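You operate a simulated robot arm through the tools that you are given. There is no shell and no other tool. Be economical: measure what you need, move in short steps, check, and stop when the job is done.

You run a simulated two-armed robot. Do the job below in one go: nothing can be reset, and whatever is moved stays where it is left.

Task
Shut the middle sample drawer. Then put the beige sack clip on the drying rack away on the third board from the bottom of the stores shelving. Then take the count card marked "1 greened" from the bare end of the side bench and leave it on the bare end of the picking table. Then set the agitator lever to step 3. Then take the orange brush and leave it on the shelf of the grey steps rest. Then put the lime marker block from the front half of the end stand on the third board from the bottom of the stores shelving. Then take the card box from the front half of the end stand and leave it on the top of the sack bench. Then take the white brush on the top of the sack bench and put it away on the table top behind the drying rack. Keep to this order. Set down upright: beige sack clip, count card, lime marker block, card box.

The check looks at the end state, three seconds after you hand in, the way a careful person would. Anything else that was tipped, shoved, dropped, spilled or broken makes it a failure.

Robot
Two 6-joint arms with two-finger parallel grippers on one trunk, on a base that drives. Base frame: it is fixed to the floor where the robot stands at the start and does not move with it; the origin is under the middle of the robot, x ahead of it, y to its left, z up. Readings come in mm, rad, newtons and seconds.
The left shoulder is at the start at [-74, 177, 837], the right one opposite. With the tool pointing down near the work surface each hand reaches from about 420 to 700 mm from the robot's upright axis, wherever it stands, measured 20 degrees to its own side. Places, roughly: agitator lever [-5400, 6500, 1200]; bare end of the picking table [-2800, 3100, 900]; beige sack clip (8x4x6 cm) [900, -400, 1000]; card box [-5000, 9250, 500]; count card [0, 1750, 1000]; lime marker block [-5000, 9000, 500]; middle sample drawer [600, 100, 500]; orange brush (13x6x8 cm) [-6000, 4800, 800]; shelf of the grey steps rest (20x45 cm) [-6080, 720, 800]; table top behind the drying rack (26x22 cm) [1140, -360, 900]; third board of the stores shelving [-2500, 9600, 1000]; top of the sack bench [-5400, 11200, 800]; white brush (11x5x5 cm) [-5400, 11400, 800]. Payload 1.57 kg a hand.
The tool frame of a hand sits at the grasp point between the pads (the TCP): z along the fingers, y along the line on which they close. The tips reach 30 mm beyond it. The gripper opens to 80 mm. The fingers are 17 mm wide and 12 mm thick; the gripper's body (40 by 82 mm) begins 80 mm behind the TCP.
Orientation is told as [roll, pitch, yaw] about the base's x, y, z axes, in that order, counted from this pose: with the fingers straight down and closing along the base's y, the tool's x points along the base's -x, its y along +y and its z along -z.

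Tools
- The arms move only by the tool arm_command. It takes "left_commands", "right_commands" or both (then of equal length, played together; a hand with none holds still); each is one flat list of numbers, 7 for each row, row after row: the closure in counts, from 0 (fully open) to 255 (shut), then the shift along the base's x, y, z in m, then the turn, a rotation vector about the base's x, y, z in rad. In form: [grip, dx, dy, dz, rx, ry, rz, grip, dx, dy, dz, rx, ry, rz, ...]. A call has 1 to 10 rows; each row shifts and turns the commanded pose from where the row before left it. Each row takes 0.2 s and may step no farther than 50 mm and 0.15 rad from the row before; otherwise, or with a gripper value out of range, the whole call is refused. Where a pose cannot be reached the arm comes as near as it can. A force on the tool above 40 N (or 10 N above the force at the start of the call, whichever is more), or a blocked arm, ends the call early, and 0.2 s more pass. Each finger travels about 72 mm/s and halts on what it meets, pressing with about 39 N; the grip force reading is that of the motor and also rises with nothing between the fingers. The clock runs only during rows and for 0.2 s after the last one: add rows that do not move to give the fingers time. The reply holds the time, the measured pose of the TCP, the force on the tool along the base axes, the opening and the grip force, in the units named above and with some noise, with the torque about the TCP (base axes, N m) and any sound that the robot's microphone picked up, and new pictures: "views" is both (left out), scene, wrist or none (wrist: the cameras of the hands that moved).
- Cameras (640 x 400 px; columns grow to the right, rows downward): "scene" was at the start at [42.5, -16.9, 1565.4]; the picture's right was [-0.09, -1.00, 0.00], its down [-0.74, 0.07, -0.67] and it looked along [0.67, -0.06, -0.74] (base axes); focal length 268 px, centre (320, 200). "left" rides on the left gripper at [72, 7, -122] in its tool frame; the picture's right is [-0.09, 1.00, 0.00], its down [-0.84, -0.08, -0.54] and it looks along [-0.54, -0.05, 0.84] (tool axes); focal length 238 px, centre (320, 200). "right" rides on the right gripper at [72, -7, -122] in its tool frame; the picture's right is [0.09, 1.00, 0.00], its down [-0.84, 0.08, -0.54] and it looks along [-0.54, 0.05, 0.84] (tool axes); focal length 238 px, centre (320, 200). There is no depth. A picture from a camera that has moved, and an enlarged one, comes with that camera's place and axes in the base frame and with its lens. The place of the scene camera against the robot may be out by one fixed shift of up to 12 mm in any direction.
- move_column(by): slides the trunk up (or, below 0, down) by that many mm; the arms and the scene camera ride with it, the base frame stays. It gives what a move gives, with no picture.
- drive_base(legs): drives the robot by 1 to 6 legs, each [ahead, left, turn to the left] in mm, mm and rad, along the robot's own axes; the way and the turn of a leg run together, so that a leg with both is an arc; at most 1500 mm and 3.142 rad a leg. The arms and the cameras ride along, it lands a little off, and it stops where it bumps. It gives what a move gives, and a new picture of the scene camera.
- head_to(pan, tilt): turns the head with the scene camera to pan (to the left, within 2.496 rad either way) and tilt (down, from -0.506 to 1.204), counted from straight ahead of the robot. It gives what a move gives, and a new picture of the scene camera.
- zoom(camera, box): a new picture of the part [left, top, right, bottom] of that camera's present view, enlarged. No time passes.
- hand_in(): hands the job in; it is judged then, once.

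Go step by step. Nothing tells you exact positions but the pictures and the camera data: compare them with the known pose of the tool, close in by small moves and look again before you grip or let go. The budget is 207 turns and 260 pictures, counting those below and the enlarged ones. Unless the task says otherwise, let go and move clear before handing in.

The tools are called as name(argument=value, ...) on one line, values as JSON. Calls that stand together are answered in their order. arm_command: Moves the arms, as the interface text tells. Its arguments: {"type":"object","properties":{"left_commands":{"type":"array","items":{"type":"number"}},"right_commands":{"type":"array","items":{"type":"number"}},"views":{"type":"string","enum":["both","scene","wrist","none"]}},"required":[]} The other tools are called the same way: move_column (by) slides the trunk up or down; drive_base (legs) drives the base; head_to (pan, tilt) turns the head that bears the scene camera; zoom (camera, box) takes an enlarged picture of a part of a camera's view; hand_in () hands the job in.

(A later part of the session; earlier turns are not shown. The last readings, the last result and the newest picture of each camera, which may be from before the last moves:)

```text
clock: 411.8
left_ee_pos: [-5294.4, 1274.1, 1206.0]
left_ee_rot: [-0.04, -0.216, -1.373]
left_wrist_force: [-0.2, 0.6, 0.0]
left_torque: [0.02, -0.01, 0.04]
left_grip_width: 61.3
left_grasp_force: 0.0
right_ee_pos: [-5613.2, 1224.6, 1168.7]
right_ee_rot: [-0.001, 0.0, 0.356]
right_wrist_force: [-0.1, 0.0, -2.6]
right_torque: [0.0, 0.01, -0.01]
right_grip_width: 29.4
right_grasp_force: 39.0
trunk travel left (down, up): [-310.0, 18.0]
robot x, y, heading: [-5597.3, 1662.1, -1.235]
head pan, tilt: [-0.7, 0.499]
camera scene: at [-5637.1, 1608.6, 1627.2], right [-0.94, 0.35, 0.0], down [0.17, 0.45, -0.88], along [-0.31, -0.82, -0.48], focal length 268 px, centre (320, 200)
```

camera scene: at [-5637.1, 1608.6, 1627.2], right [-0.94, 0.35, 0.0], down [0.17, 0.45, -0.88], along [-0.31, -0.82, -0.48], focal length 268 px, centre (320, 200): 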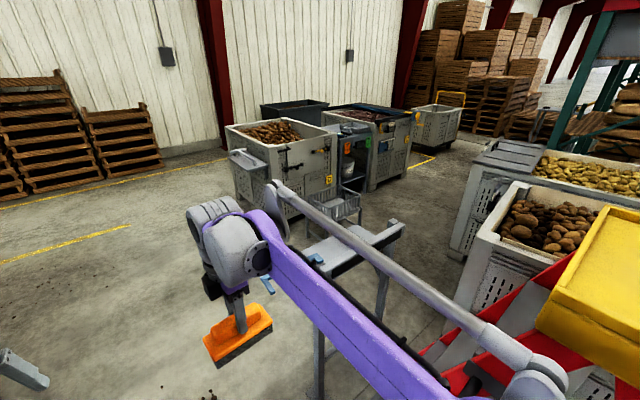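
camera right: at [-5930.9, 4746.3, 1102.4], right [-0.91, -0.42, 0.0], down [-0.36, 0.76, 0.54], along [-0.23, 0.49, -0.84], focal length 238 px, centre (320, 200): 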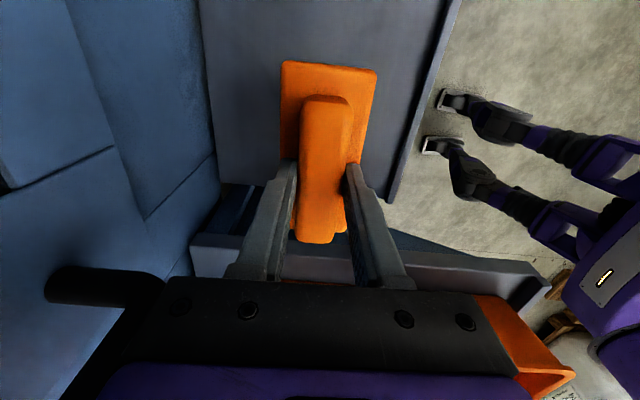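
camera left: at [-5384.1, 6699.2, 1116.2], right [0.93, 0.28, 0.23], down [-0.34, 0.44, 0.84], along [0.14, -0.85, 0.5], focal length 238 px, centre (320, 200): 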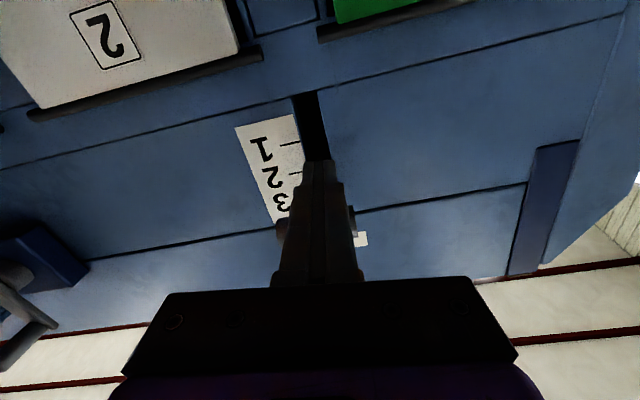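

drive_base(legs=[[750, 150, 0]])

head_to(pan=-1.7, tilt=0.6)

```text
clock: 415.9
left_ee_pos: [-4909.2, 615.7, 1206.9]
left_ee_rot: [-0.038, -0.217, -1.38]
left_wrist_force: [-0.5, -0.4, -0.6]
left_torque: [-0.01, 0.0, -0.03]
left_grip_width: 61.6
left_grasp_force: 0.0
right_ee_pos: [-5229.2, 567.1, 1168.1]
right_ee_rot: [0.001, 0.0, 0.349]
right_wrist_force: [-0.1, 0.1, -1.6]
right_torque: [-0.01, 0.03, 0.0]
right_grip_width: 29.4
right_grasp_force: 39.4
trunk travel left (down, up): [-310.0, 18.0]
robot x, y, heading: [-5207.7, 1004.8, -1.242]
head pan, tilt: [-0.7, 0.499]
camera scene: at [-5249.9, 952.1, 1627.1], right [-0.93, 0.36, 0.0], down [0.17, 0.45, -0.88], along [-0.32, -0.82, -0.48], focal length 268 px, centre (320, 200)
```

scene: 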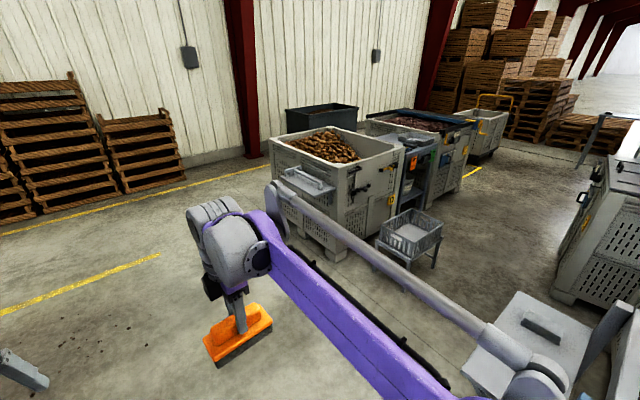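

```text
clock: 417.2
left_ee_pos: [-4908.4, 616.0, 1205.9]
left_ee_rot: [-0.04, -0.216, -1.379]
left_wrist_force: [0.3, -0.4, 1.1]
left_torque: [-0.01, 0.02, 0.02]
left_grip_width: 61.4
left_grasp_force: 0.1
right_ee_pos: [-5229.0, 567.7, 1168.6]
right_ee_rot: [0.0, 0.0, 0.351]
right_wrist_force: [0.8, 0.3, -3.0]
right_torque: [-0.04, 0.03, -0.01]
right_grip_width: 29.5
right_grasp_force: 38.9
trunk travel left (down, up): [-310.0, 18.0]
robot x, y, heading: [-5209.4, 1005.6, -1.24]
head pan, tilt: [-1.7, 0.6]
camera scene: at [-5303.6, 1019.0, 1618.1], right [-0.2, 0.98, 0.0], down [0.55, 0.11, -0.83], along [-0.81, -0.17, -0.56], focal length 268 px, centre (320, 200)
```

scene: 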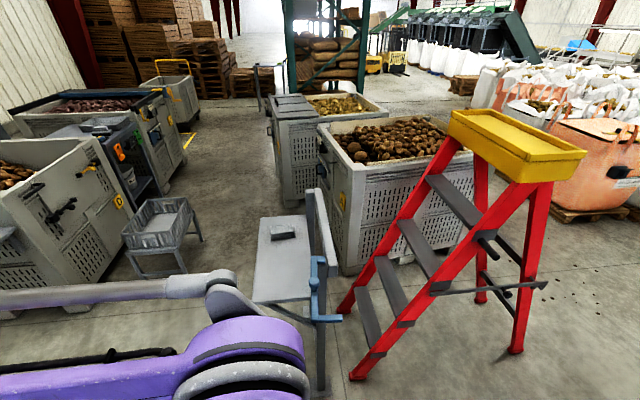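

The rest's shelf is open on its far (-u) side, with a rail and a hook on the other; a small grey block lies on its far half. I go around to face its open side.

drive_base(legs=[[620, 0, 0], [0, -500, 0], [0, 0, 3.141]])

head_to(pan=0.3, tilt=0.6)

```text
clock: 432.6
left_ee_pos: [-5790.6, 637.4, 1207.0]
left_ee_rot: [-0.04, -0.215, 1.793]
left_wrist_force: [0.3, 1.1, 0.5]
left_torque: [-0.02, 0.01, 0.0]
left_grip_width: 61.0
left_grasp_force: 0.0
right_ee_pos: [-5473.1, 694.6, 1168.5]
right_ee_rot: [0.0, 0.0, -2.762]
right_wrist_force: [0.4, -0.2, -2.0]
right_torque: [0.02, 0.03, 0.0]
right_grip_width: 29.4
right_grasp_force: 39.5
trunk travel left (down, up): [-310.0, 18.0]
robot x, y, heading: [-5478.9, 259.2, 1.931]
head pan, tilt: [-1.7, 0.6]
camera scene: at [-5373.7, 227.4, 1618.1], right [0.23, -0.97, 0.0], down [-0.55, -0.13, -0.83], along [0.8, 0.19, -0.56], focal length 268 px, centre (320, 200)
```

scene: 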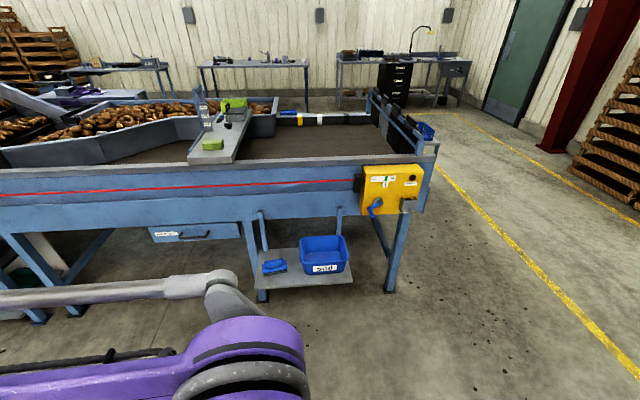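

```text
clock: 434.6
left_ee_pos: [-5791.9, 638.3, 1207.3]
left_ee_rot: [-0.039, -0.216, 1.794]
left_wrist_force: [-0.1, 0.1, 0.2]
left_torque: [-0.03, 0.0, -0.02]
left_grip_width: 61.0
left_grasp_force: 0.1
right_ee_pos: [-5471.8, 694.0, 1168.4]
right_ee_rot: [0.001, 0.001, -2.764]
right_wrist_force: [-0.3, 0.2, -2.5]
right_torque: [0.02, -0.01, -0.01]
right_grip_width: 29.5
right_grasp_force: 39.1
trunk travel left (down, up): [-310.0, 18.0]
robot x, y, heading: [-5480.6, 256.2, 1.931]
head pan, tilt: [0.3, 0.6]
camera scene: at [-5514.0, 276.8, 1618.1], right [0.79, 0.61, 0.0], down [0.35, -0.45, -0.83], along [-0.51, 0.65, -0.56], focal length 268 px, centre (320, 200)
```

scene: 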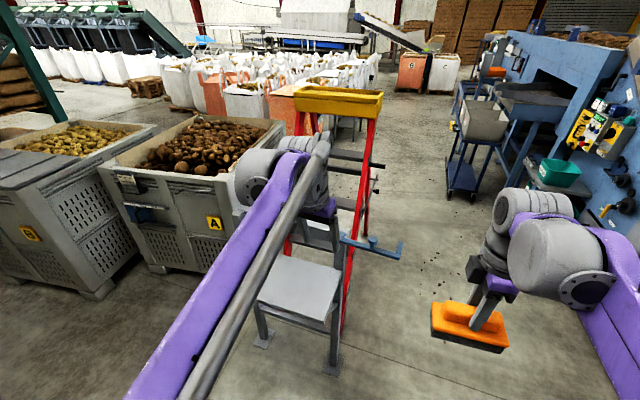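

drive_base(legs=[[0, 500, 0]])

head_to(pan=-0.2, tilt=0.8)

```text
clock: 439.5
left_ee_pos: [-6261.8, 458.0, 1207.3]
left_ee_rot: [-0.04, -0.217, 1.795]
left_wrist_force: [0.1, 0.0, 0.2]
left_torque: [0.01, 0.0, 0.01]
left_grip_width: 61.4
left_grasp_force: 0.1
right_ee_pos: [-5942.9, 516.9, 1169.0]
right_ee_rot: [-0.001, 0.0, -2.759]
right_wrist_force: [0.8, -0.5, -1.9]
right_torque: [0.03, -0.03, 0.01]
right_grip_width: 29.6
right_grasp_force: 39.0
trunk travel left (down, up): [-310.0, 18.0]
robot x, y, heading: [-5951.3, 79.9, 1.936]
head pan, tilt: [0.3, 0.6]
camera scene: at [-5983.0, 98.2, 1618.1], right [0.79, 0.62, 0.0], down [0.35, -0.44, -0.83], along [-0.51, 0.65, -0.56], focal length 268 px, centre (320, 200)
```

scene: 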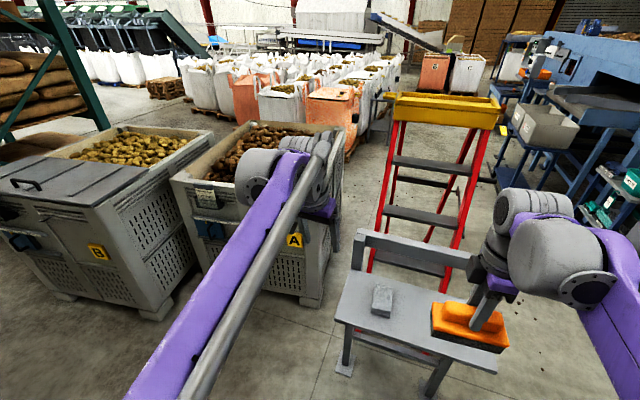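

```text
clock: 440.4
left_ee_pos: [-6261.2, 458.2, 1206.6]
left_ee_rot: [-0.04, -0.215, 1.795]
left_wrist_force: [-0.5, -0.1, -0.1]
left_torque: [0.02, 0.01, 0.02]
left_grip_width: 61.2
left_grasp_force: 0.0
right_ee_pos: [-5943.2, 516.1, 1167.9]
right_ee_rot: [0.0, -0.001, -2.759]
right_wrist_force: [0.5, 0.3, -1.7]
right_torque: [-0.01, 0.02, 0.01]
right_grip_width: 29.4
right_grasp_force: 39.5
trunk travel left (down, up): [-310.0, 18.0]
robot x, y, heading: [-5952.2, 76.9, 1.935]
head pan, tilt: [-0.201, 0.799]
camera scene: at [-5941.7, 108.3, 1601.3], right [0.99, 0.16, 0.0], down [0.12, -0.71, -0.7], along [-0.12, 0.69, -0.72], focal length 268 px, centre (320, 200)
```

scene: 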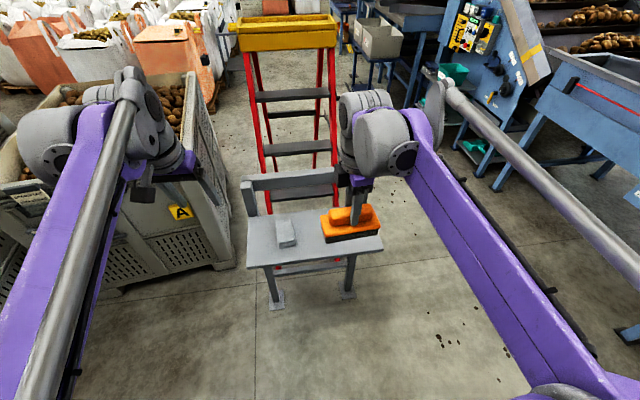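

Clear view: free space on the shelf's right half, centre near [-5972, 722, 800]. I bring the brush over it and lower.

arm_command(right_commands=[255, -0.005, 0.0343, -0.01, 0, 0, 0, 255, -0.005, 0.0343, -0.01, 0, 0, 0, 255, -0.005, 0.0343, -0.01, 0, 0, 0, 255, -0.005, 0.0343, -0.01, 0, 0, 0, 255, -0.005, 0.0343, -0.01, 0, 0, 0, 255, -0.004, 0.0343, -0.01, 0, 0, 0, 255, 0, 0, -0.045, 0, 0, 0, 255, 0, 0, -0.045, 0, 0, 0, 255, 0, 0, -0.045, 0, 0, 0, 255, 0, 0, -0.025, 0, 0, 0], views="both")

zoom(camera="scene", box=[240, 150, 400, 280])

```text
clock: 442.6
left_ee_pos: [-6261.5, 457.2, 1207.2]
left_ee_rot: [-0.042, -0.217, 1.795]
left_wrist_force: [1.0, -0.1, -0.2]
left_torque: [-0.02, 0.01, -0.01]
left_grip_width: 61.3
left_grasp_force: 0.1
right_ee_pos: [-5972.0, 722.1, 948.1]
right_ee_rot: [0.0, 0.0, -2.758]
right_wrist_force: [-0.6, -1.1, -3.3]
right_torque: [-0.03, -0.04, -0.02]
right_grip_width: 29.3
right_grasp_force: 39.1
trunk travel left (down, up): [-310.0, 18.0]
robot x, y, heading: [-5948.7, 74.6, 1.935]
head pan, tilt: [-0.201, 0.799]
camera scene: at [-5941.7, 108.3, 1601.2], right [0.99, 0.16, 0.0], down [0.12, -0.71, -0.7], along [-0.11, 0.69, -0.72], focal length 268 px, centre (320, 200)
camera right: at [-5906.8, 754.9, 1071.1], right [0.46, -0.89, 0.0], down [-0.75, -0.38, 0.54], along [-0.48, -0.25, -0.84], focal length 238 px, centre (320, 200)
```

scene: 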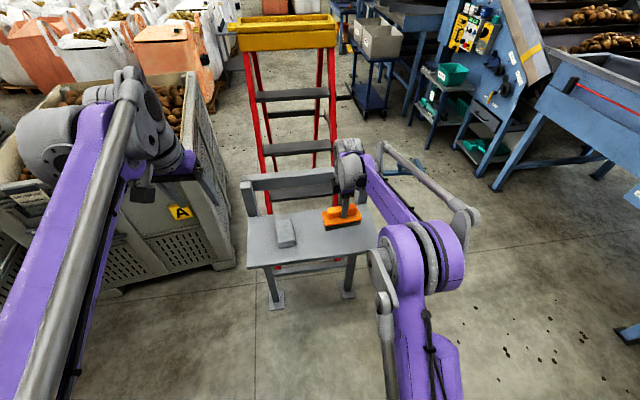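
right: 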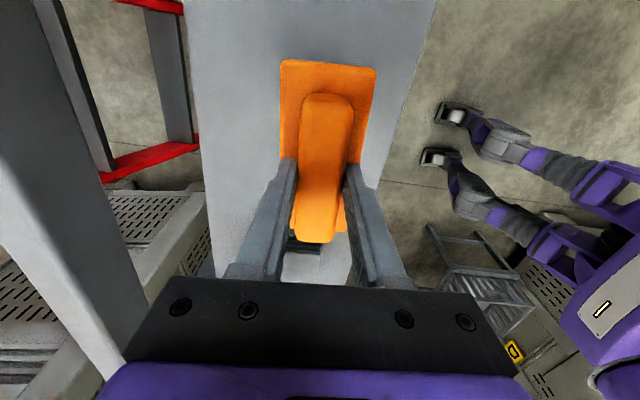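

```text
3.08 times, centred on (320, 215) of scene
camera zoom: at [-5941.7, 108.3, 1601.2], right [0.99, 0.16, 0.0], down [0.12, -0.71, -0.7], along [-0.11, 0.69, -0.72], focal length 825 px, centre (320, 154)
```

zoom: 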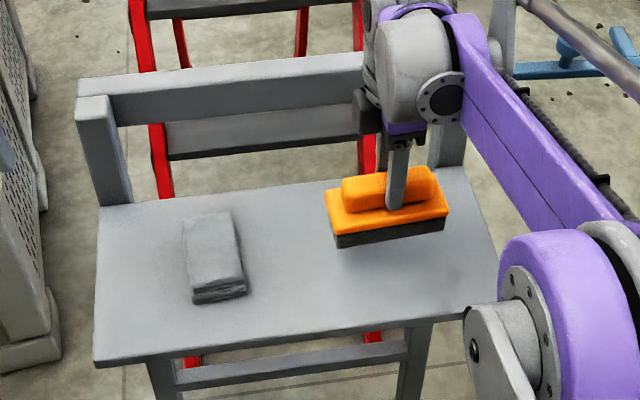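

Over the shelf. I shift 20 mm away from the rail and lower to contact.

arm_command(right_commands=[255, 0.007, -0.019, -0.01, 0, 0, 0, 255, 0, 0, -0.015, 0, 0, 0, 255, 0, 0, -0.01, 0, 0, 0, 255, 0, 0, -0.008, 0, 0, 0, 255, 0, 0, -0.008, 0, 0, 0, 255, 0, 0, -0.006, 0, 0, 0, 255, 0, 0, -0.006, 0, 0, 0, 255, 0, 0, -0.006, 0, 0, 0, 255, 0, 0, -0.006, 0, 0, 0], views="wrist")

```text
clock: 444.6
left_ee_pos: [-6261.8, 456.3, 1209.0]
left_ee_rot: [-0.043, -0.22, 1.795]
left_wrist_force: [0.3, 0.1, -0.3]
left_torque: [0.02, 0.01, -0.02]
left_grip_width: 61.2
left_grasp_force: 0.1
right_ee_pos: [-5965.1, 702.5, 877.8]
right_ee_rot: [-0.005, 0.002, -2.759]
right_wrist_force: [-0.5, 6.8, 35.3]
right_torque: [0.24, 0.03, 0.0]
right_grip_width: 29.4
right_grasp_force: 39.3
trunk travel left (down, up): [-310.0, 18.0]
robot x, y, heading: [-5948.8, 75.2, 1.939]
head pan, tilt: [-0.201, 0.799]
camera right: at [-5900.3, 735.7, 1000.4], right [0.46, -0.89, 0.0], down [-0.75, -0.39, 0.54], along [-0.48, -0.24, -0.84], focal length 238 px, centre (320, 200)
```

right: 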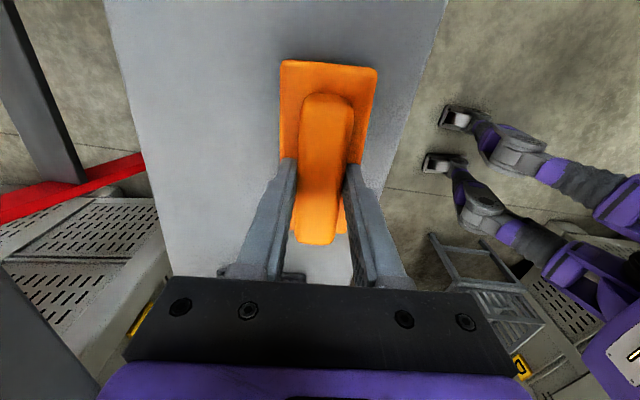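

It rests on the shelf, fully supported. I let go and rise.

arm_command(right_commands=[255, 0, 0, 0.002, 0, 0, 0, 120, 0, 0, 0, 0, 0, 0, 40, 0, 0, 0, 0, 0, 0, 40, 0, 0, 0, 0, 0, 0, 40, 0, 0, 0.03, 0, 0, 0, 40, 0, 0, 0.045, 0, 0, 0, 40, 0, 0, 0.045, 0, 0, 0, 40, 0, 0, 0.045, 0, 0, 0, 40, 0, 0, 0.045, 0, 0, 0, 40, 0, 0, 0.045, 0, 0, 0], views="none")

arm_command(right_commands=[40, 0.014, -0.037, 0.03, 0, 0, 0, 40, 0.014, -0.037, 0.02, 0, 0, 0, 40, 0.014, -0.037, 0, 0, 0, 0, 40, 0.014, -0.037, 0, 0, 0, 0, 40, 0.014, -0.037, 0, 0, 0, 0], views="scene")

zoom(camera="scene", box=[240, 180, 400, 280])

```text
clock: 446.8
left_ee_pos: [-6261.6, 457.8, 1207.2]
left_ee_rot: [-0.04, -0.217, 1.795]
left_wrist_force: [0.6, 0.5, 0.3]
left_torque: [0.0, 0.02, 0.01]
left_grip_width: 61.1
left_grasp_force: 0.1
right_ee_pos: [-5965.3, 703.2, 1130.2]
right_ee_rot: [-0.002, 0.0, -2.76]
right_wrist_force: [-0.1, -0.9, 0.1]
right_torque: [0.0, 0.02, -0.02]
right_grip_width: 67.3
right_grasp_force: 0.1
trunk travel left (down, up): [-310.0, 18.0]
robot x, y, heading: [-5948.8, 78.0, 1.943]
head pan, tilt: [-0.201, 0.799]
```

```text
clock: 448.0
left_ee_pos: [-6261.1, 456.5, 1208.1]
left_ee_rot: [-0.042, -0.218, 1.795]
left_wrist_force: [0.4, -0.2, -0.6]
left_torque: [-0.01, 0.01, 0.0]
left_grip_width: 61.2
left_grasp_force: 0.0
right_ee_pos: [-5893.4, 517.6, 1181.1]
right_ee_rot: [-0.002, -0.001, -2.758]
right_wrist_force: [-0.6, -0.1, 0.0]
right_torque: [0.02, -0.01, 0.01]
right_grip_width: 67.4
right_grasp_force: 0.0
trunk travel left (down, up): [-310.0, 18.0]
robot x, y, heading: [-5950.5, 76.2, 1.934]
head pan, tilt: [-0.201, 0.799]
camera scene: at [-5941.1, 106.5, 1601.2], right [0.99, 0.16, 0.0], down [0.12, -0.71, -0.7], along [-0.11, 0.69, -0.72], focal length 268 px, centre (320, 200)
```

scene: 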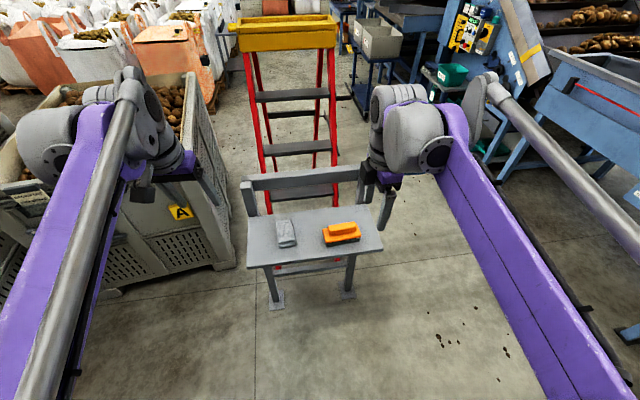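

```text
4.00 times, centred on (320, 230) of scene
camera zoom: at [-5941.1, 106.5, 1601.2], right [0.99, 0.16, 0.0], down [0.12, -0.71, -0.7], along [-0.11, 0.69, -0.72], focal length 1073 px, centre (320, 80)
```

zoom: 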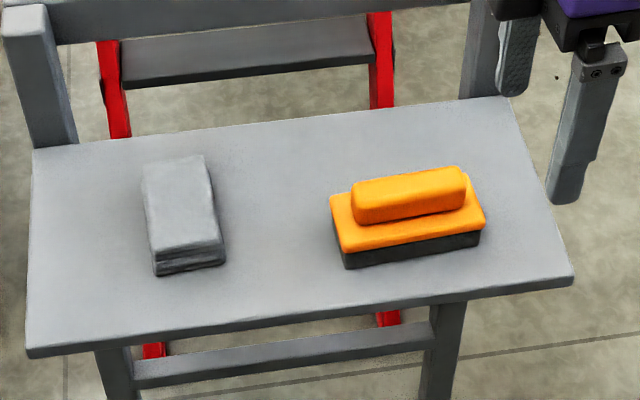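

The brush sits well on the shelf. Next is the lime block on the end stand; I take the clear route around the line's near end and along the main aisle.

drive_base(legs=[[0, -550, 0], [-1250, 0, 0], [0, 0, -1.595], [1450, 0, 0]])

head_to(pan=0.1, tilt=0.35)

```text
clock: 469.9
left_ee_pos: [-3229.8, -91.9, 1206.8]
left_ee_rot: [-0.041, -0.217, 0.196]
left_wrist_force: [-0.6, -0.1, 0.2]
left_torque: [0.01, 0.0, 0.0]
left_grip_width: 61.3
left_grasp_force: 0.0
right_ee_pos: [-3178.0, -461.8, 1180.5]
right_ee_rot: [0.0, -0.001, 1.924]
right_wrist_force: [-0.2, -0.4, -0.8]
right_torque: [0.03, 0.02, 0.01]
right_grip_width: 67.4
right_grasp_force: 0.0
trunk travel left (down, up): [-310.0, 18.0]
robot x, y, heading: [-3616.6, -397.3, 0.334]
head pan, tilt: [-0.201, 0.799]
camera scene: at [-3573.1, -406.5, 1601.2], right [0.13, -0.99, 0.0], down [-0.71, -0.1, -0.7], along [0.69, 0.09, -0.72], focal length 268 px, centre (320, 200)
```

scene: 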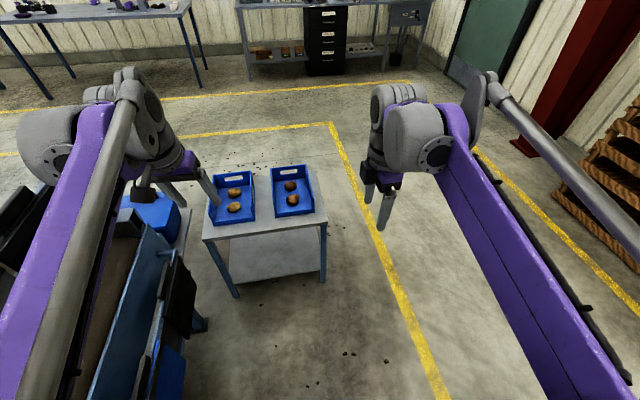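

```text
clock: 470.8
left_ee_pos: [-3228.0, -93.7, 1207.1]
left_ee_rot: [-0.042, -0.217, 0.194]
left_wrist_force: [0.9, 0.3, 0.5]
left_torque: [-0.04, 0.03, 0.0]
left_grip_width: 61.1
left_grasp_force: 0.0
right_ee_pos: [-3178.0, -462.4, 1181.2]
right_ee_rot: [-0.002, 0.0, 1.925]
right_wrist_force: [0.5, -0.1, 0.9]
right_torque: [-0.01, -0.01, -0.02]
right_grip_width: 67.1
right_grasp_force: 0.2
trunk travel left (down, up): [-310.0, 18.0]
robot x, y, heading: [-3615.3, -393.7, 0.333]
head pan, tilt: [0.099, 0.351]
camera scene: at [-3568.5, -378.1, 1640.8], right [0.42, -0.91, 0.0], down [-0.31, -0.14, -0.94], along [0.85, 0.39, -0.34], focal length 268 px, centre (320, 200)
```

scene: 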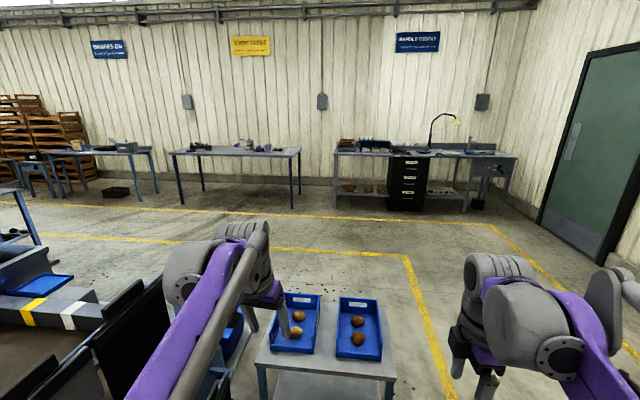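

A small table with blue trays is directly ahead. I strafe right around it, go on to the aisle and turn up it.

drive_base(legs=[[0, -700, 0], [1450, 0, 0], [1450, 0, 0], [350, 0, 0], [0, 0, 1.58], [1450, 0, 0]])

drive_base(legs=[[1450, 0, 0], [1450, 0, 0], [1450, 0, 0]])

```text
clock: 503.6
left_ee_pos: [-1049.2, 1749.5, 1207.3]
left_ee_rot: [-0.04, -0.216, 1.756]
left_wrist_force: [0.2, 0.0, 0.0]
left_torque: [0.0, 0.01, -0.02]
left_grip_width: 61.2
left_grasp_force: 0.0
right_ee_pos: [-679.0, 1794.9, 1179.9]
right_ee_rot: [0.0, 0.0, -2.799]
right_wrist_force: [0.8, 0.8, -0.6]
right_torque: [0.01, 0.04, 0.01]
right_grip_width: 67.4
right_grasp_force: 0.0
trunk travel left (down, up): [-310.0, 18.0]
robot x, y, heading: [-749.4, 1354.5, 1.897]
head pan, tilt: [0.099, 0.351]
camera scene: at [-771.7, 1391.4, 1640.8], right [0.91, 0.41, 0.0], down [0.14, -0.31, -0.94], along [-0.39, 0.86, -0.34], focal length 268 px, centre (320, 200)
```

scene: 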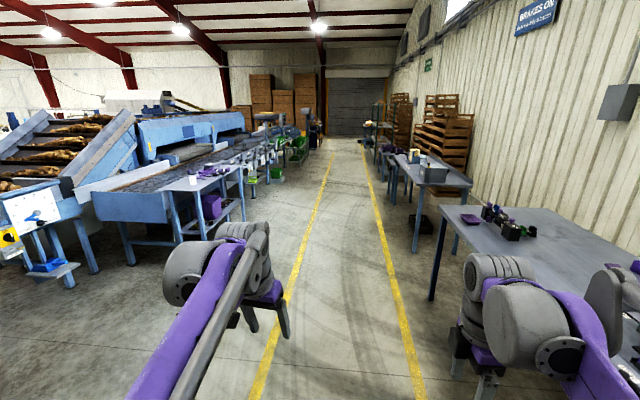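

```text
clock: 524.4
left_ee_pos: [-2337.2, 5898.9, 1206.6]
left_ee_rot: [-0.04, -0.214, 1.726]
left_wrist_force: [-0.1, 0.8, 0.6]
left_torque: [-0.01, 0.02, 0.02]
left_grip_width: 61.2
left_grasp_force: 0.0
right_ee_pos: [-1966.2, 5935.6, 1181.1]
right_ee_rot: [-0.003, 0.001, -2.826]
right_wrist_force: [0.0, -0.1, -0.1]
right_torque: [0.03, 0.01, -0.02]
right_grip_width: 67.3
right_grasp_force: 0.0
trunk travel left (down, up): [-310.0, 18.0]
robot x, y, heading: [-2052.2, 5500.2, 1.871]
head pan, tilt: [0.099, 0.351]
camera scene: at [-2068.4, 5534.4, 1640.8], right [0.92, 0.39, 0.0], down [0.13, -0.32, -0.94], along [-0.36, 0.87, -0.34], focal length 268 px, centre (320, 200)
```

scene: 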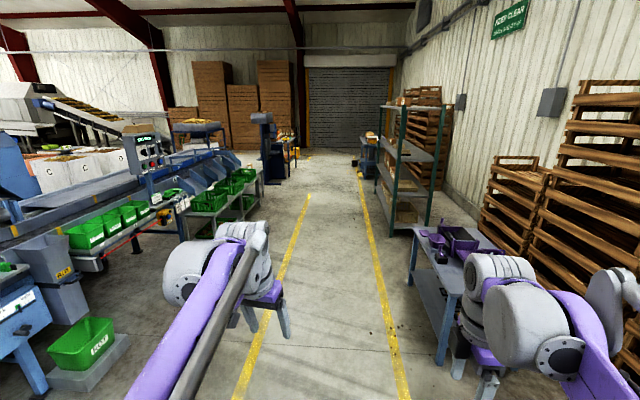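

drive_base(legs=[[0, 0, 0.042], [1440, 100, 0], [1440, 100, 0], [1350, 100, 0], [0, 0, 1.571]])

head_to(pan=0.0, tilt=0.6)

```text
clock: 548.9
left_ee_pos: [-4111.3, 9096.4, 1205.5]
left_ee_rot: [-0.039, -0.216, -2.97]
left_wrist_force: [0.0, -0.9, -0.1]
left_torque: [0.01, 0.01, 0.01]
left_grip_width: 61.1
left_grasp_force: 0.0
right_ee_pos: [-4153.8, 9466.7, 1180.5]
right_ee_rot: [-0.003, 0.0, -1.24]
right_wrist_force: [-0.3, 0.1, -0.7]
right_torque: [0.01, 0.02, 0.01]
right_grip_width: 67.1
right_grasp_force: 0.1
trunk travel left (down, up): [-310.0, 18.0]
robot x, y, heading: [-3717.5, 9388.0, -2.831]
head pan, tilt: [0.099, 0.351]
camera scene: at [-3755.8, 9355.4, 1640.9], right [-0.4, 0.92, 0.0], down [0.31, 0.14, -0.94], along [-0.86, -0.38, -0.34], focal length 268 px, centre (320, 200)
```

scene: 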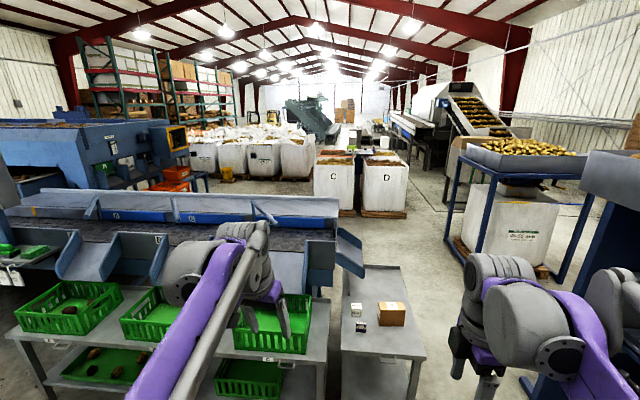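

```text
clock: 549.7
left_ee_pos: [-4112.9, 9096.8, 1207.1]
left_ee_rot: [-0.041, -0.217, -2.966]
left_wrist_force: [-0.5, -0.9, -0.3]
left_torque: [0.01, 0.02, -0.01]
left_grip_width: 61.6
left_grasp_force: 0.0
right_ee_pos: [-4154.6, 9466.9, 1180.2]
right_ee_rot: [-0.003, 0.001, -1.242]
right_wrist_force: [-0.1, 0.1, -0.2]
right_torque: [0.0, -0.01, -0.01]
right_grip_width: 67.8
right_grasp_force: 0.2
trunk travel left (down, up): [-310.0, 18.0]
robot x, y, heading: [-3716.7, 9383.9, -2.832]
head pan, tilt: [0.0, 0.6]
camera scene: at [-3754.6, 9365.5, 1618.2], right [-0.31, 0.95, 0.0], down [0.54, 0.17, -0.83], along [-0.79, -0.25, -0.56], focal length 268 px, centre (320, 200)
```

scene: 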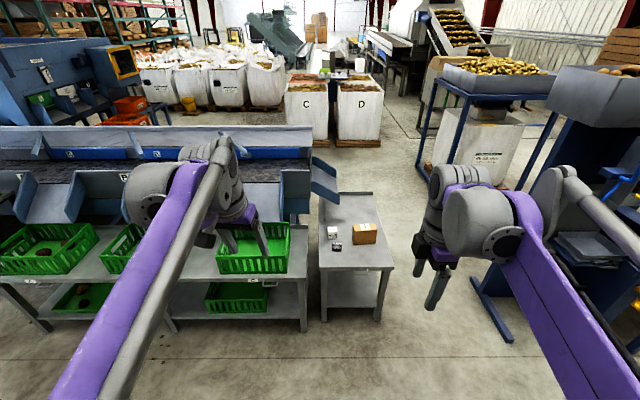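

The end stand is ahead with the card box and two small items. I zoom in.

zoom(camera="scene", box=[304, 190, 400, 270])

```text
5.00 times, centred on (352, 230) of scene
camera zoom: at [-3754.6, 9365.5, 1618.2], right [-0.31, 0.95, 0.0], down [0.54, 0.17, -0.83], along [-0.79, -0.25, -0.56], focal length 1341 px, centre (160, 50)
```

zoom: 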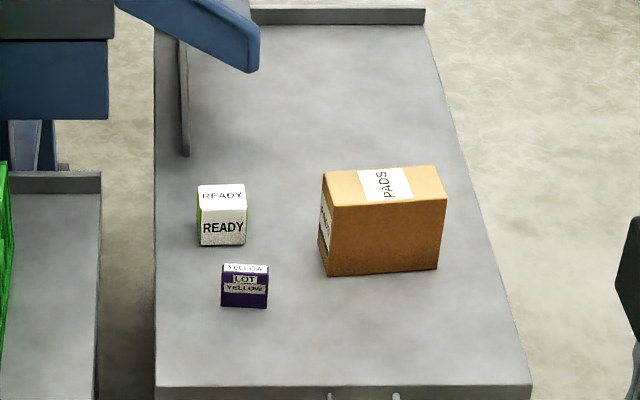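

The READY block (green sides) is the lime marker block, near [-4942, 9066, 530]; the stand top is at about z=500. I tuck the left hand, square up the right hand, and lower the trunk before moving in.

arm_command(right_commands=[0, 0, 0, 0, 0, 0, -0.145, 0, 0, 0, 0, 0, 0, -0.145, 0, 0, 0, 0, 0, 0, -0.145, 0, 0, 0, 0, 0, 0, -0.145, 0, 0, 0, 0, 0, 0, -0.145, 0, 0, 0, 0, 0, 0, -0.145, 0, 0, 0, 0, 0, 0, -0.145, 0, 0, 0, 0, 0, 0, -0.145, 0, 0, 0, 0, 0, 0, -0.145, 0, 0, 0, 0, 0, 0, -0.145], left_commands=[60, 0.02, 0.006, 0.01, 0, 0, 0, 60, 0.02, 0.006, 0.01, 0, 0, 0, 60, 0.02, 0.006, 0.01, 0, 0, 0, 60, 0.02, 0.006, 0.01, 0, 0, 0, 60, 0.02, 0.006, 0.01, 0, 0, 0, 60, 0, 0, 0.01, 0, 0, 0, 60, 0, 0, 0.01, 0, 0, 0, 60, 0, 0, 0.01, 0, 0, 0, 60, 0, 0, 0.01, 0, 0, 0, 60, 0, 0, 0.01, 0, 0, 0], views="none")

move_column(by=-300)

drive_base(legs=[[500, 130, 0]])

head_to(pan=-0.1, tilt=0.85)

```text
clock: 551.9
left_ee_pos: [-4012.1, 9126.8, 1305.9]
left_ee_rot: [-0.039, -0.216, -2.97]
left_wrist_force: [-0.1, 0.1, -0.4]
left_torque: [0.01, -0.01, -0.01]
left_grip_width: 61.4
left_grasp_force: 0.1
right_ee_pos: [-4154.1, 9465.8, 1181.3]
right_ee_rot: [-0.003, -0.001, -2.694]
right_wrist_force: [-0.3, 0.7, 0.0]
right_torque: [-0.02, 0.02, -0.01]
right_grip_width: 79.9
right_grasp_force: 0.0
trunk travel left (down, up): [-310.0, 18.0]
robot x, y, heading: [-3715.5, 9389.4, -2.827]
head pan, tilt: [0.0, 0.6]
```

```text
clock: 554.9
left_ee_pos: [-4012.1, 9127.7, 1006.9]
left_ee_rot: [-0.041, -0.215, -2.968]
left_wrist_force: [-0.2, 0.1, 0.6]
left_torque: [0.01, 0.0, 0.01]
left_grip_width: 61.0
left_grasp_force: 0.2
right_ee_pos: [-4153.8, 9466.7, 880.7]
right_ee_rot: [-0.003, 0.0, -2.69]
right_wrist_force: [-0.6, 0.0, 0.6]
right_torque: [0.0, 0.02, -0.01]
right_grip_width: 79.9
right_grasp_force: 0.0
trunk travel left (down, up): [-10.0, 318.0]
robot x, y, heading: [-3716.5, 9388.1, -2.83]
head pan, tilt: [0.0, 0.6]
```

```text
clock: 557.9
left_ee_pos: [-4445.1, 8852.7, 1006.5]
left_ee_rot: [-0.039, -0.216, -2.972]
left_wrist_force: [0.9, 0.0, 0.7]
left_torque: [0.01, 0.0, -0.01]
left_grip_width: 61.3
left_grasp_force: 0.0
right_ee_pos: [-4586.6, 9193.4, 880.2]
right_ee_rot: [-0.002, 0.0, -2.694]
right_wrist_force: [0.5, -0.1, 0.0]
right_torque: [-0.03, -0.02, 0.02]
right_grip_width: 80.1
right_grasp_force: 0.1
trunk travel left (down, up): [-10.0, 318.0]
robot x, y, heading: [-4148.0, 9114.5, -2.832]
head pan, tilt: [0.0, 0.6]
camera scene: at [-4236.1, 9075.2, 1308.4], right [-0.3, 0.95, 0.0], down [0.54, 0.17, -0.82], along [-0.79, -0.25, -0.57], focal length 268 px, centre (320, 200)
```

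scene: 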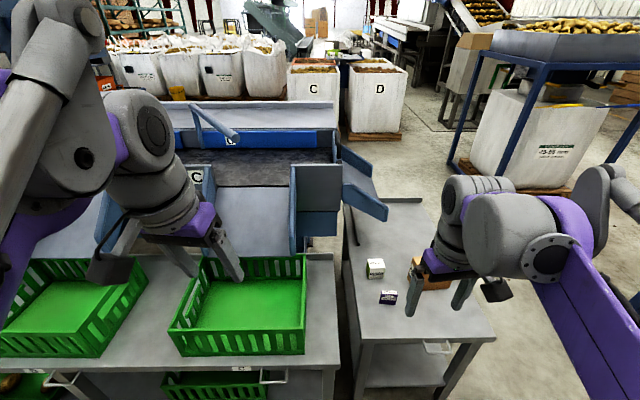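

```text
clock: 558.6
left_ee_pos: [-4444.7, 8853.2, 1006.8]
left_ee_rot: [-0.04, -0.216, -2.972]
left_wrist_force: [0.6, 0.2, 0.2]
left_torque: [0.01, -0.01, -0.03]
left_grip_width: 61.2
left_grasp_force: 0.0
right_ee_pos: [-4585.3, 9193.3, 879.2]
right_ee_rot: [0.0, 0.001, -2.696]
right_wrist_force: [-0.1, -0.3, 0.3]
right_torque: [-0.02, -0.04, -0.02]
right_grip_width: 80.0
right_grasp_force: 0.0
trunk travel left (down, up): [-10.0, 318.0]
robot x, y, heading: [-4149.7, 9114.0, -2.832]
head pan, tilt: [-0.099, 0.85]
camera scene: at [-4228.0, 9086.0, 1287.6], right [-0.21, 0.98, 0.0], down [0.73, 0.16, -0.66], along [-0.65, -0.14, -0.75], focal length 268 px, centre (320, 200)
```

scene: 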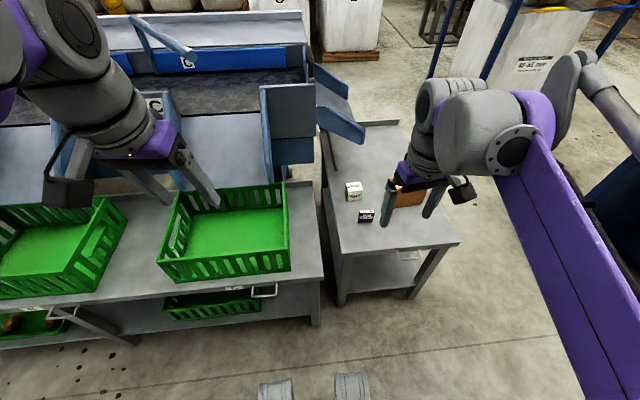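

Lime block at about [-4950, 9063]. I drive 160 mm closer and bring the right hand above it.

drive_base(legs=[[160, 0, 0]])

zoom(camera="right", box=[0, 0, 640, 400])

```text
clock: 560.0
left_ee_pos: [-4599.7, 8804.4, 1007.2]
left_ee_rot: [-0.04, -0.216, -2.974]
left_wrist_force: [0.0, -0.4, 0.2]
left_torque: [0.01, -0.03, -0.03]
left_grip_width: 61.2
left_grasp_force: 0.0
right_ee_pos: [-4740.8, 9144.8, 880.0]
right_ee_rot: [0.0, -0.002, -2.694]
right_wrist_force: [0.5, 0.6, 0.4]
right_torque: [0.0, -0.04, 0.0]
right_grip_width: 80.0
right_grasp_force: 0.2
trunk travel left (down, up): [-10.0, 318.0]
robot x, y, heading: [-4305.1, 9066.7, -2.831]
head pan, tilt: [-0.099, 0.85]
camera scene: at [-4381.9, 9037.0, 1287.5], right [-0.21, 0.98, 0.0], down [0.74, 0.16, -0.66], along [-0.65, -0.14, -0.75], focal length 268 px, centre (320, 200)
```

scene: 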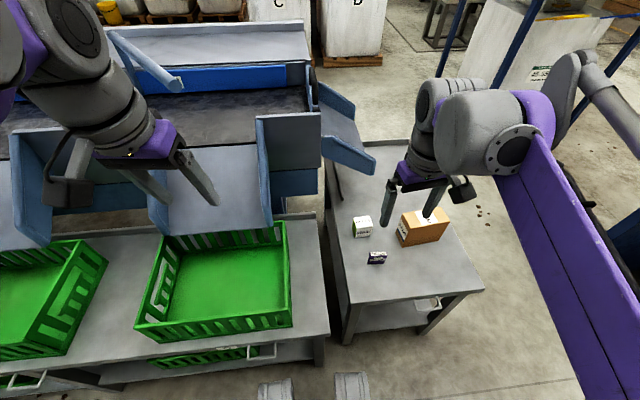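

```text
1.00 times, centred on (320, 200) of right (not enlarged: the box is as wide or as high as the picture)
camera zoom: at [-4677.5, 9182.0, 1003.2], right [0.51, -0.86, 0.0], down [-0.72, -0.43, 0.54], along [-0.47, -0.28, -0.84], focal length 238 px, centre (320, 200)
```

zoom: 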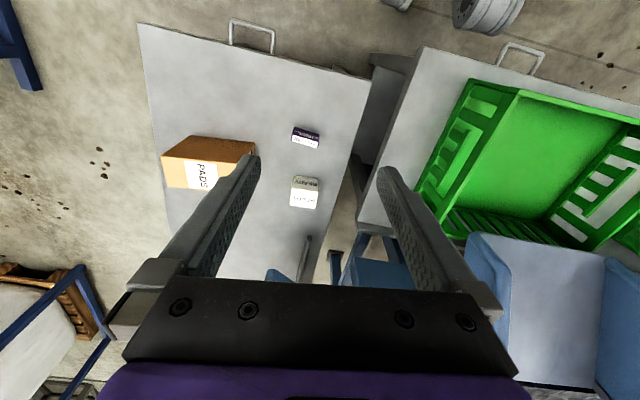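

zoom(camera="scene", box=[330, 195, 458, 275])

```text
5.00 times, centred on (394, 235) of scene
camera zoom: at [-4381.9, 9037.0, 1287.5], right [-0.21, 0.98, 0.0], down [0.74, 0.16, -0.66], along [-0.65, -0.14, -0.75], focal length 1341 px, centre (-50, 25)
```

zoom: 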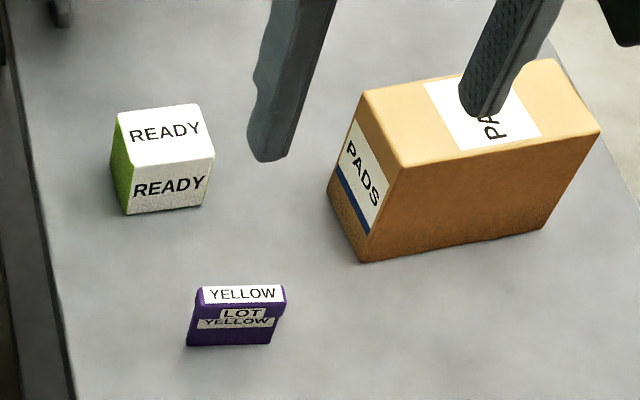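

The lime block is 55 mm wide and aligned with the stand, centre [-4942, 9070]. I move above it.

arm_command(right_commands=[0, -0.0251, -0.0094, -0.027, 0, 0, -0.014, 0, -0.0251, -0.0094, -0.027, 0, 0, -0.014, 0, -0.0251, -0.0094, -0.027, 0, 0, -0.014, 0, -0.0251, -0.0094, -0.027, 0, 0, -0.014, 0, -0.0251, -0.0094, -0.027, 0, 0, -0.014, 0, -0.0251, -0.0094, -0.027, 0, 0, -0.014, 0, -0.0251, -0.0094, -0.027, 0, 0, -0.014, 0, -0.0251, -0.0094, -0.027, 0, 0, -0.008, 0, 0, 0, 0, 0, 0, 0], views="wrist")

```text
clock: 562.0
left_ee_pos: [-4598.8, 8804.5, 1007.2]
left_ee_rot: [-0.04, -0.215, -2.974]
left_wrist_force: [0.1, -0.3, -1.0]
left_torque: [-0.02, 0.02, 0.0]
left_grip_width: 61.2
left_grasp_force: 0.2
right_ee_pos: [-4941.0, 9070.3, 663.5]
right_ee_rot: [-0.001, -0.001, -2.801]
right_wrist_force: [0.3, -0.6, 0.6]
right_torque: [0.02, 0.0, -0.03]
right_grip_width: 79.9
right_grasp_force: 0.0
trunk travel left (down, up): [-10.0, 318.0]
robot x, y, heading: [-4302.9, 9064.7, -2.831]
head pan, tilt: [-0.099, 0.85]
camera right: at [-4874.8, 9100.6, 786.6], right [0.42, -0.91, 0.0], down [-0.76, -0.35, 0.54], along [-0.49, -0.23, -0.84], focal length 238 px, centre (320, 200)
```

right: 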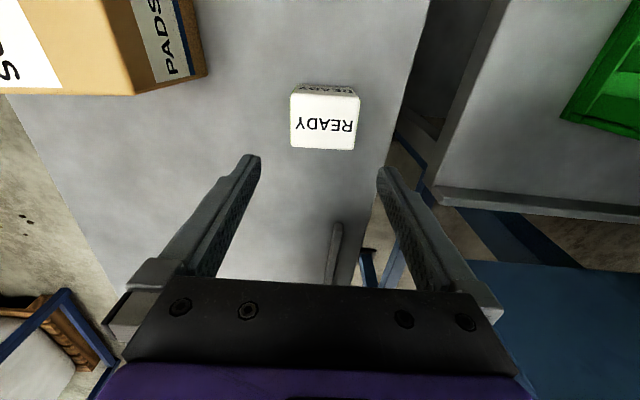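

arm_command(right_commands=[0, 0.006, -0.001, -0.025, 0, 0, 0, 0, 0.006, -0.001, -0.025, 0, 0, 0, 0, 0, 0, 0, 0, 0, 0], views="wrist")

zoom(camera="scene", box=[330, 175, 458, 255])

```text
clock: 562.9
left_ee_pos: [-4598.0, 8804.7, 1006.7]
left_ee_rot: [-0.041, -0.217, -2.975]
left_wrist_force: [-0.1, 0.1, 0.5]
left_torque: [0.02, 0.03, -0.01]
left_grip_width: 61.3
left_grasp_force: 0.1
right_ee_pos: [-4928.3, 9069.9, 613.6]
right_ee_rot: [-0.002, 0.001, -2.8]
right_wrist_force: [-1.3, -0.2, 0.2]
right_torque: [-0.03, -0.01, -0.01]
right_grip_width: 80.1
right_grasp_force: 0.0
trunk travel left (down, up): [-10.0, 318.0]
robot x, y, heading: [-4304.0, 9066.3, -2.83]
head pan, tilt: [-0.099, 0.85]
camera right: at [-4862.5, 9099.2, 736.2], right [0.42, -0.91, 0.0], down [-0.76, -0.35, 0.54], along [-0.49, -0.23, -0.84], focal length 238 px, centre (320, 200)
```

right: 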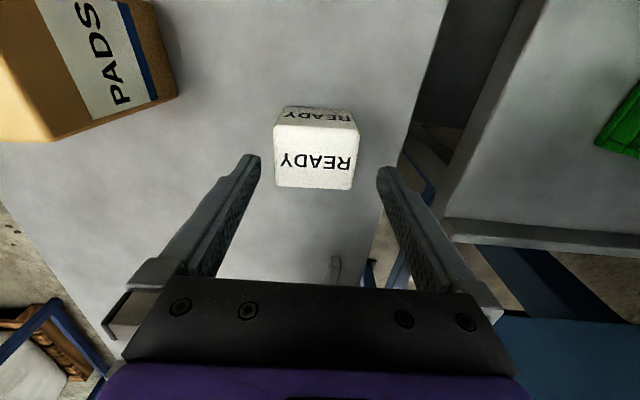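

```text
5.00 times, centred on (394, 215) of scene
camera zoom: at [-4381.1, 9037.2, 1287.6], right [-0.21, 0.98, 0.0], down [0.73, 0.16, -0.66], along [-0.65, -0.14, -0.75], focal length 1341 px, centre (-50, 125)
```

zoom: 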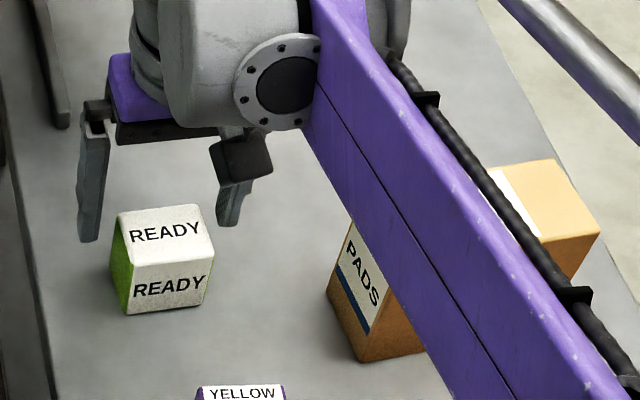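

The wrist views put the block's top at z≈580, centre [-4922, 9074]. I lower around it and close.

arm_command(right_commands=[0, 0.006, 0.003, -0.02, 0, 0, 0, 0, 0, 0, -0.02, 0, 0, 0, 0, 0, 0, -0.013, 0, 0, 0, 0, 0, 0, 0, 0, 0, 0, 255, 0, 0, 0, 0, 0, 0, 255, 0, 0, 0, 0, 0, 0, 255, 0, 0, 0, 0, 0, 0, 255, 0, 0, 0, 0, 0, 0], views="wrist")

```text
clock: 564.6
left_ee_pos: [-4598.8, 8804.2, 1005.9]
left_ee_rot: [-0.039, -0.218, -2.975]
left_wrist_force: [0.8, -0.2, -0.5]
left_torque: [-0.01, 0.04, 0.01]
left_grip_width: 60.9
left_grasp_force: 0.0
right_ee_pos: [-4922.5, 9071.0, 561.4]
right_ee_rot: [-0.002, 0.0, -2.802]
right_wrist_force: [0.0, -1.0, -0.4]
right_torque: [0.0, -0.02, -0.02]
right_grip_width: 55.3
right_grasp_force: 39.2
trunk travel left (down, up): [-10.0, 318.0]
robot x, y, heading: [-4298.2, 9061.9, -2.831]
head pan, tilt: [-0.099, 0.85]
camera right: at [-4856.5, 9101.2, 683.7], right [0.42, -0.91, 0.0], down [-0.76, -0.35, 0.54], along [-0.49, -0.23, -0.84], focal length 238 px, centre (320, 200)
```

right: 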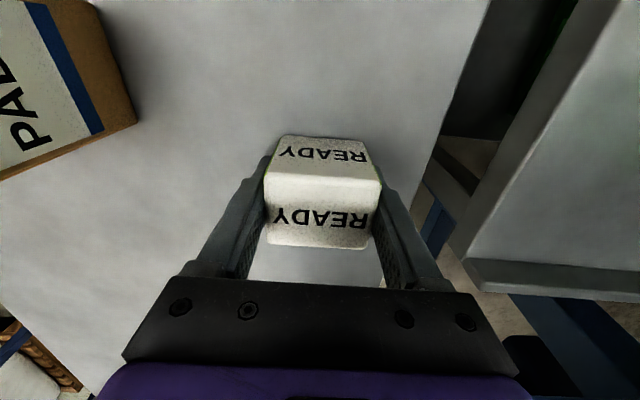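

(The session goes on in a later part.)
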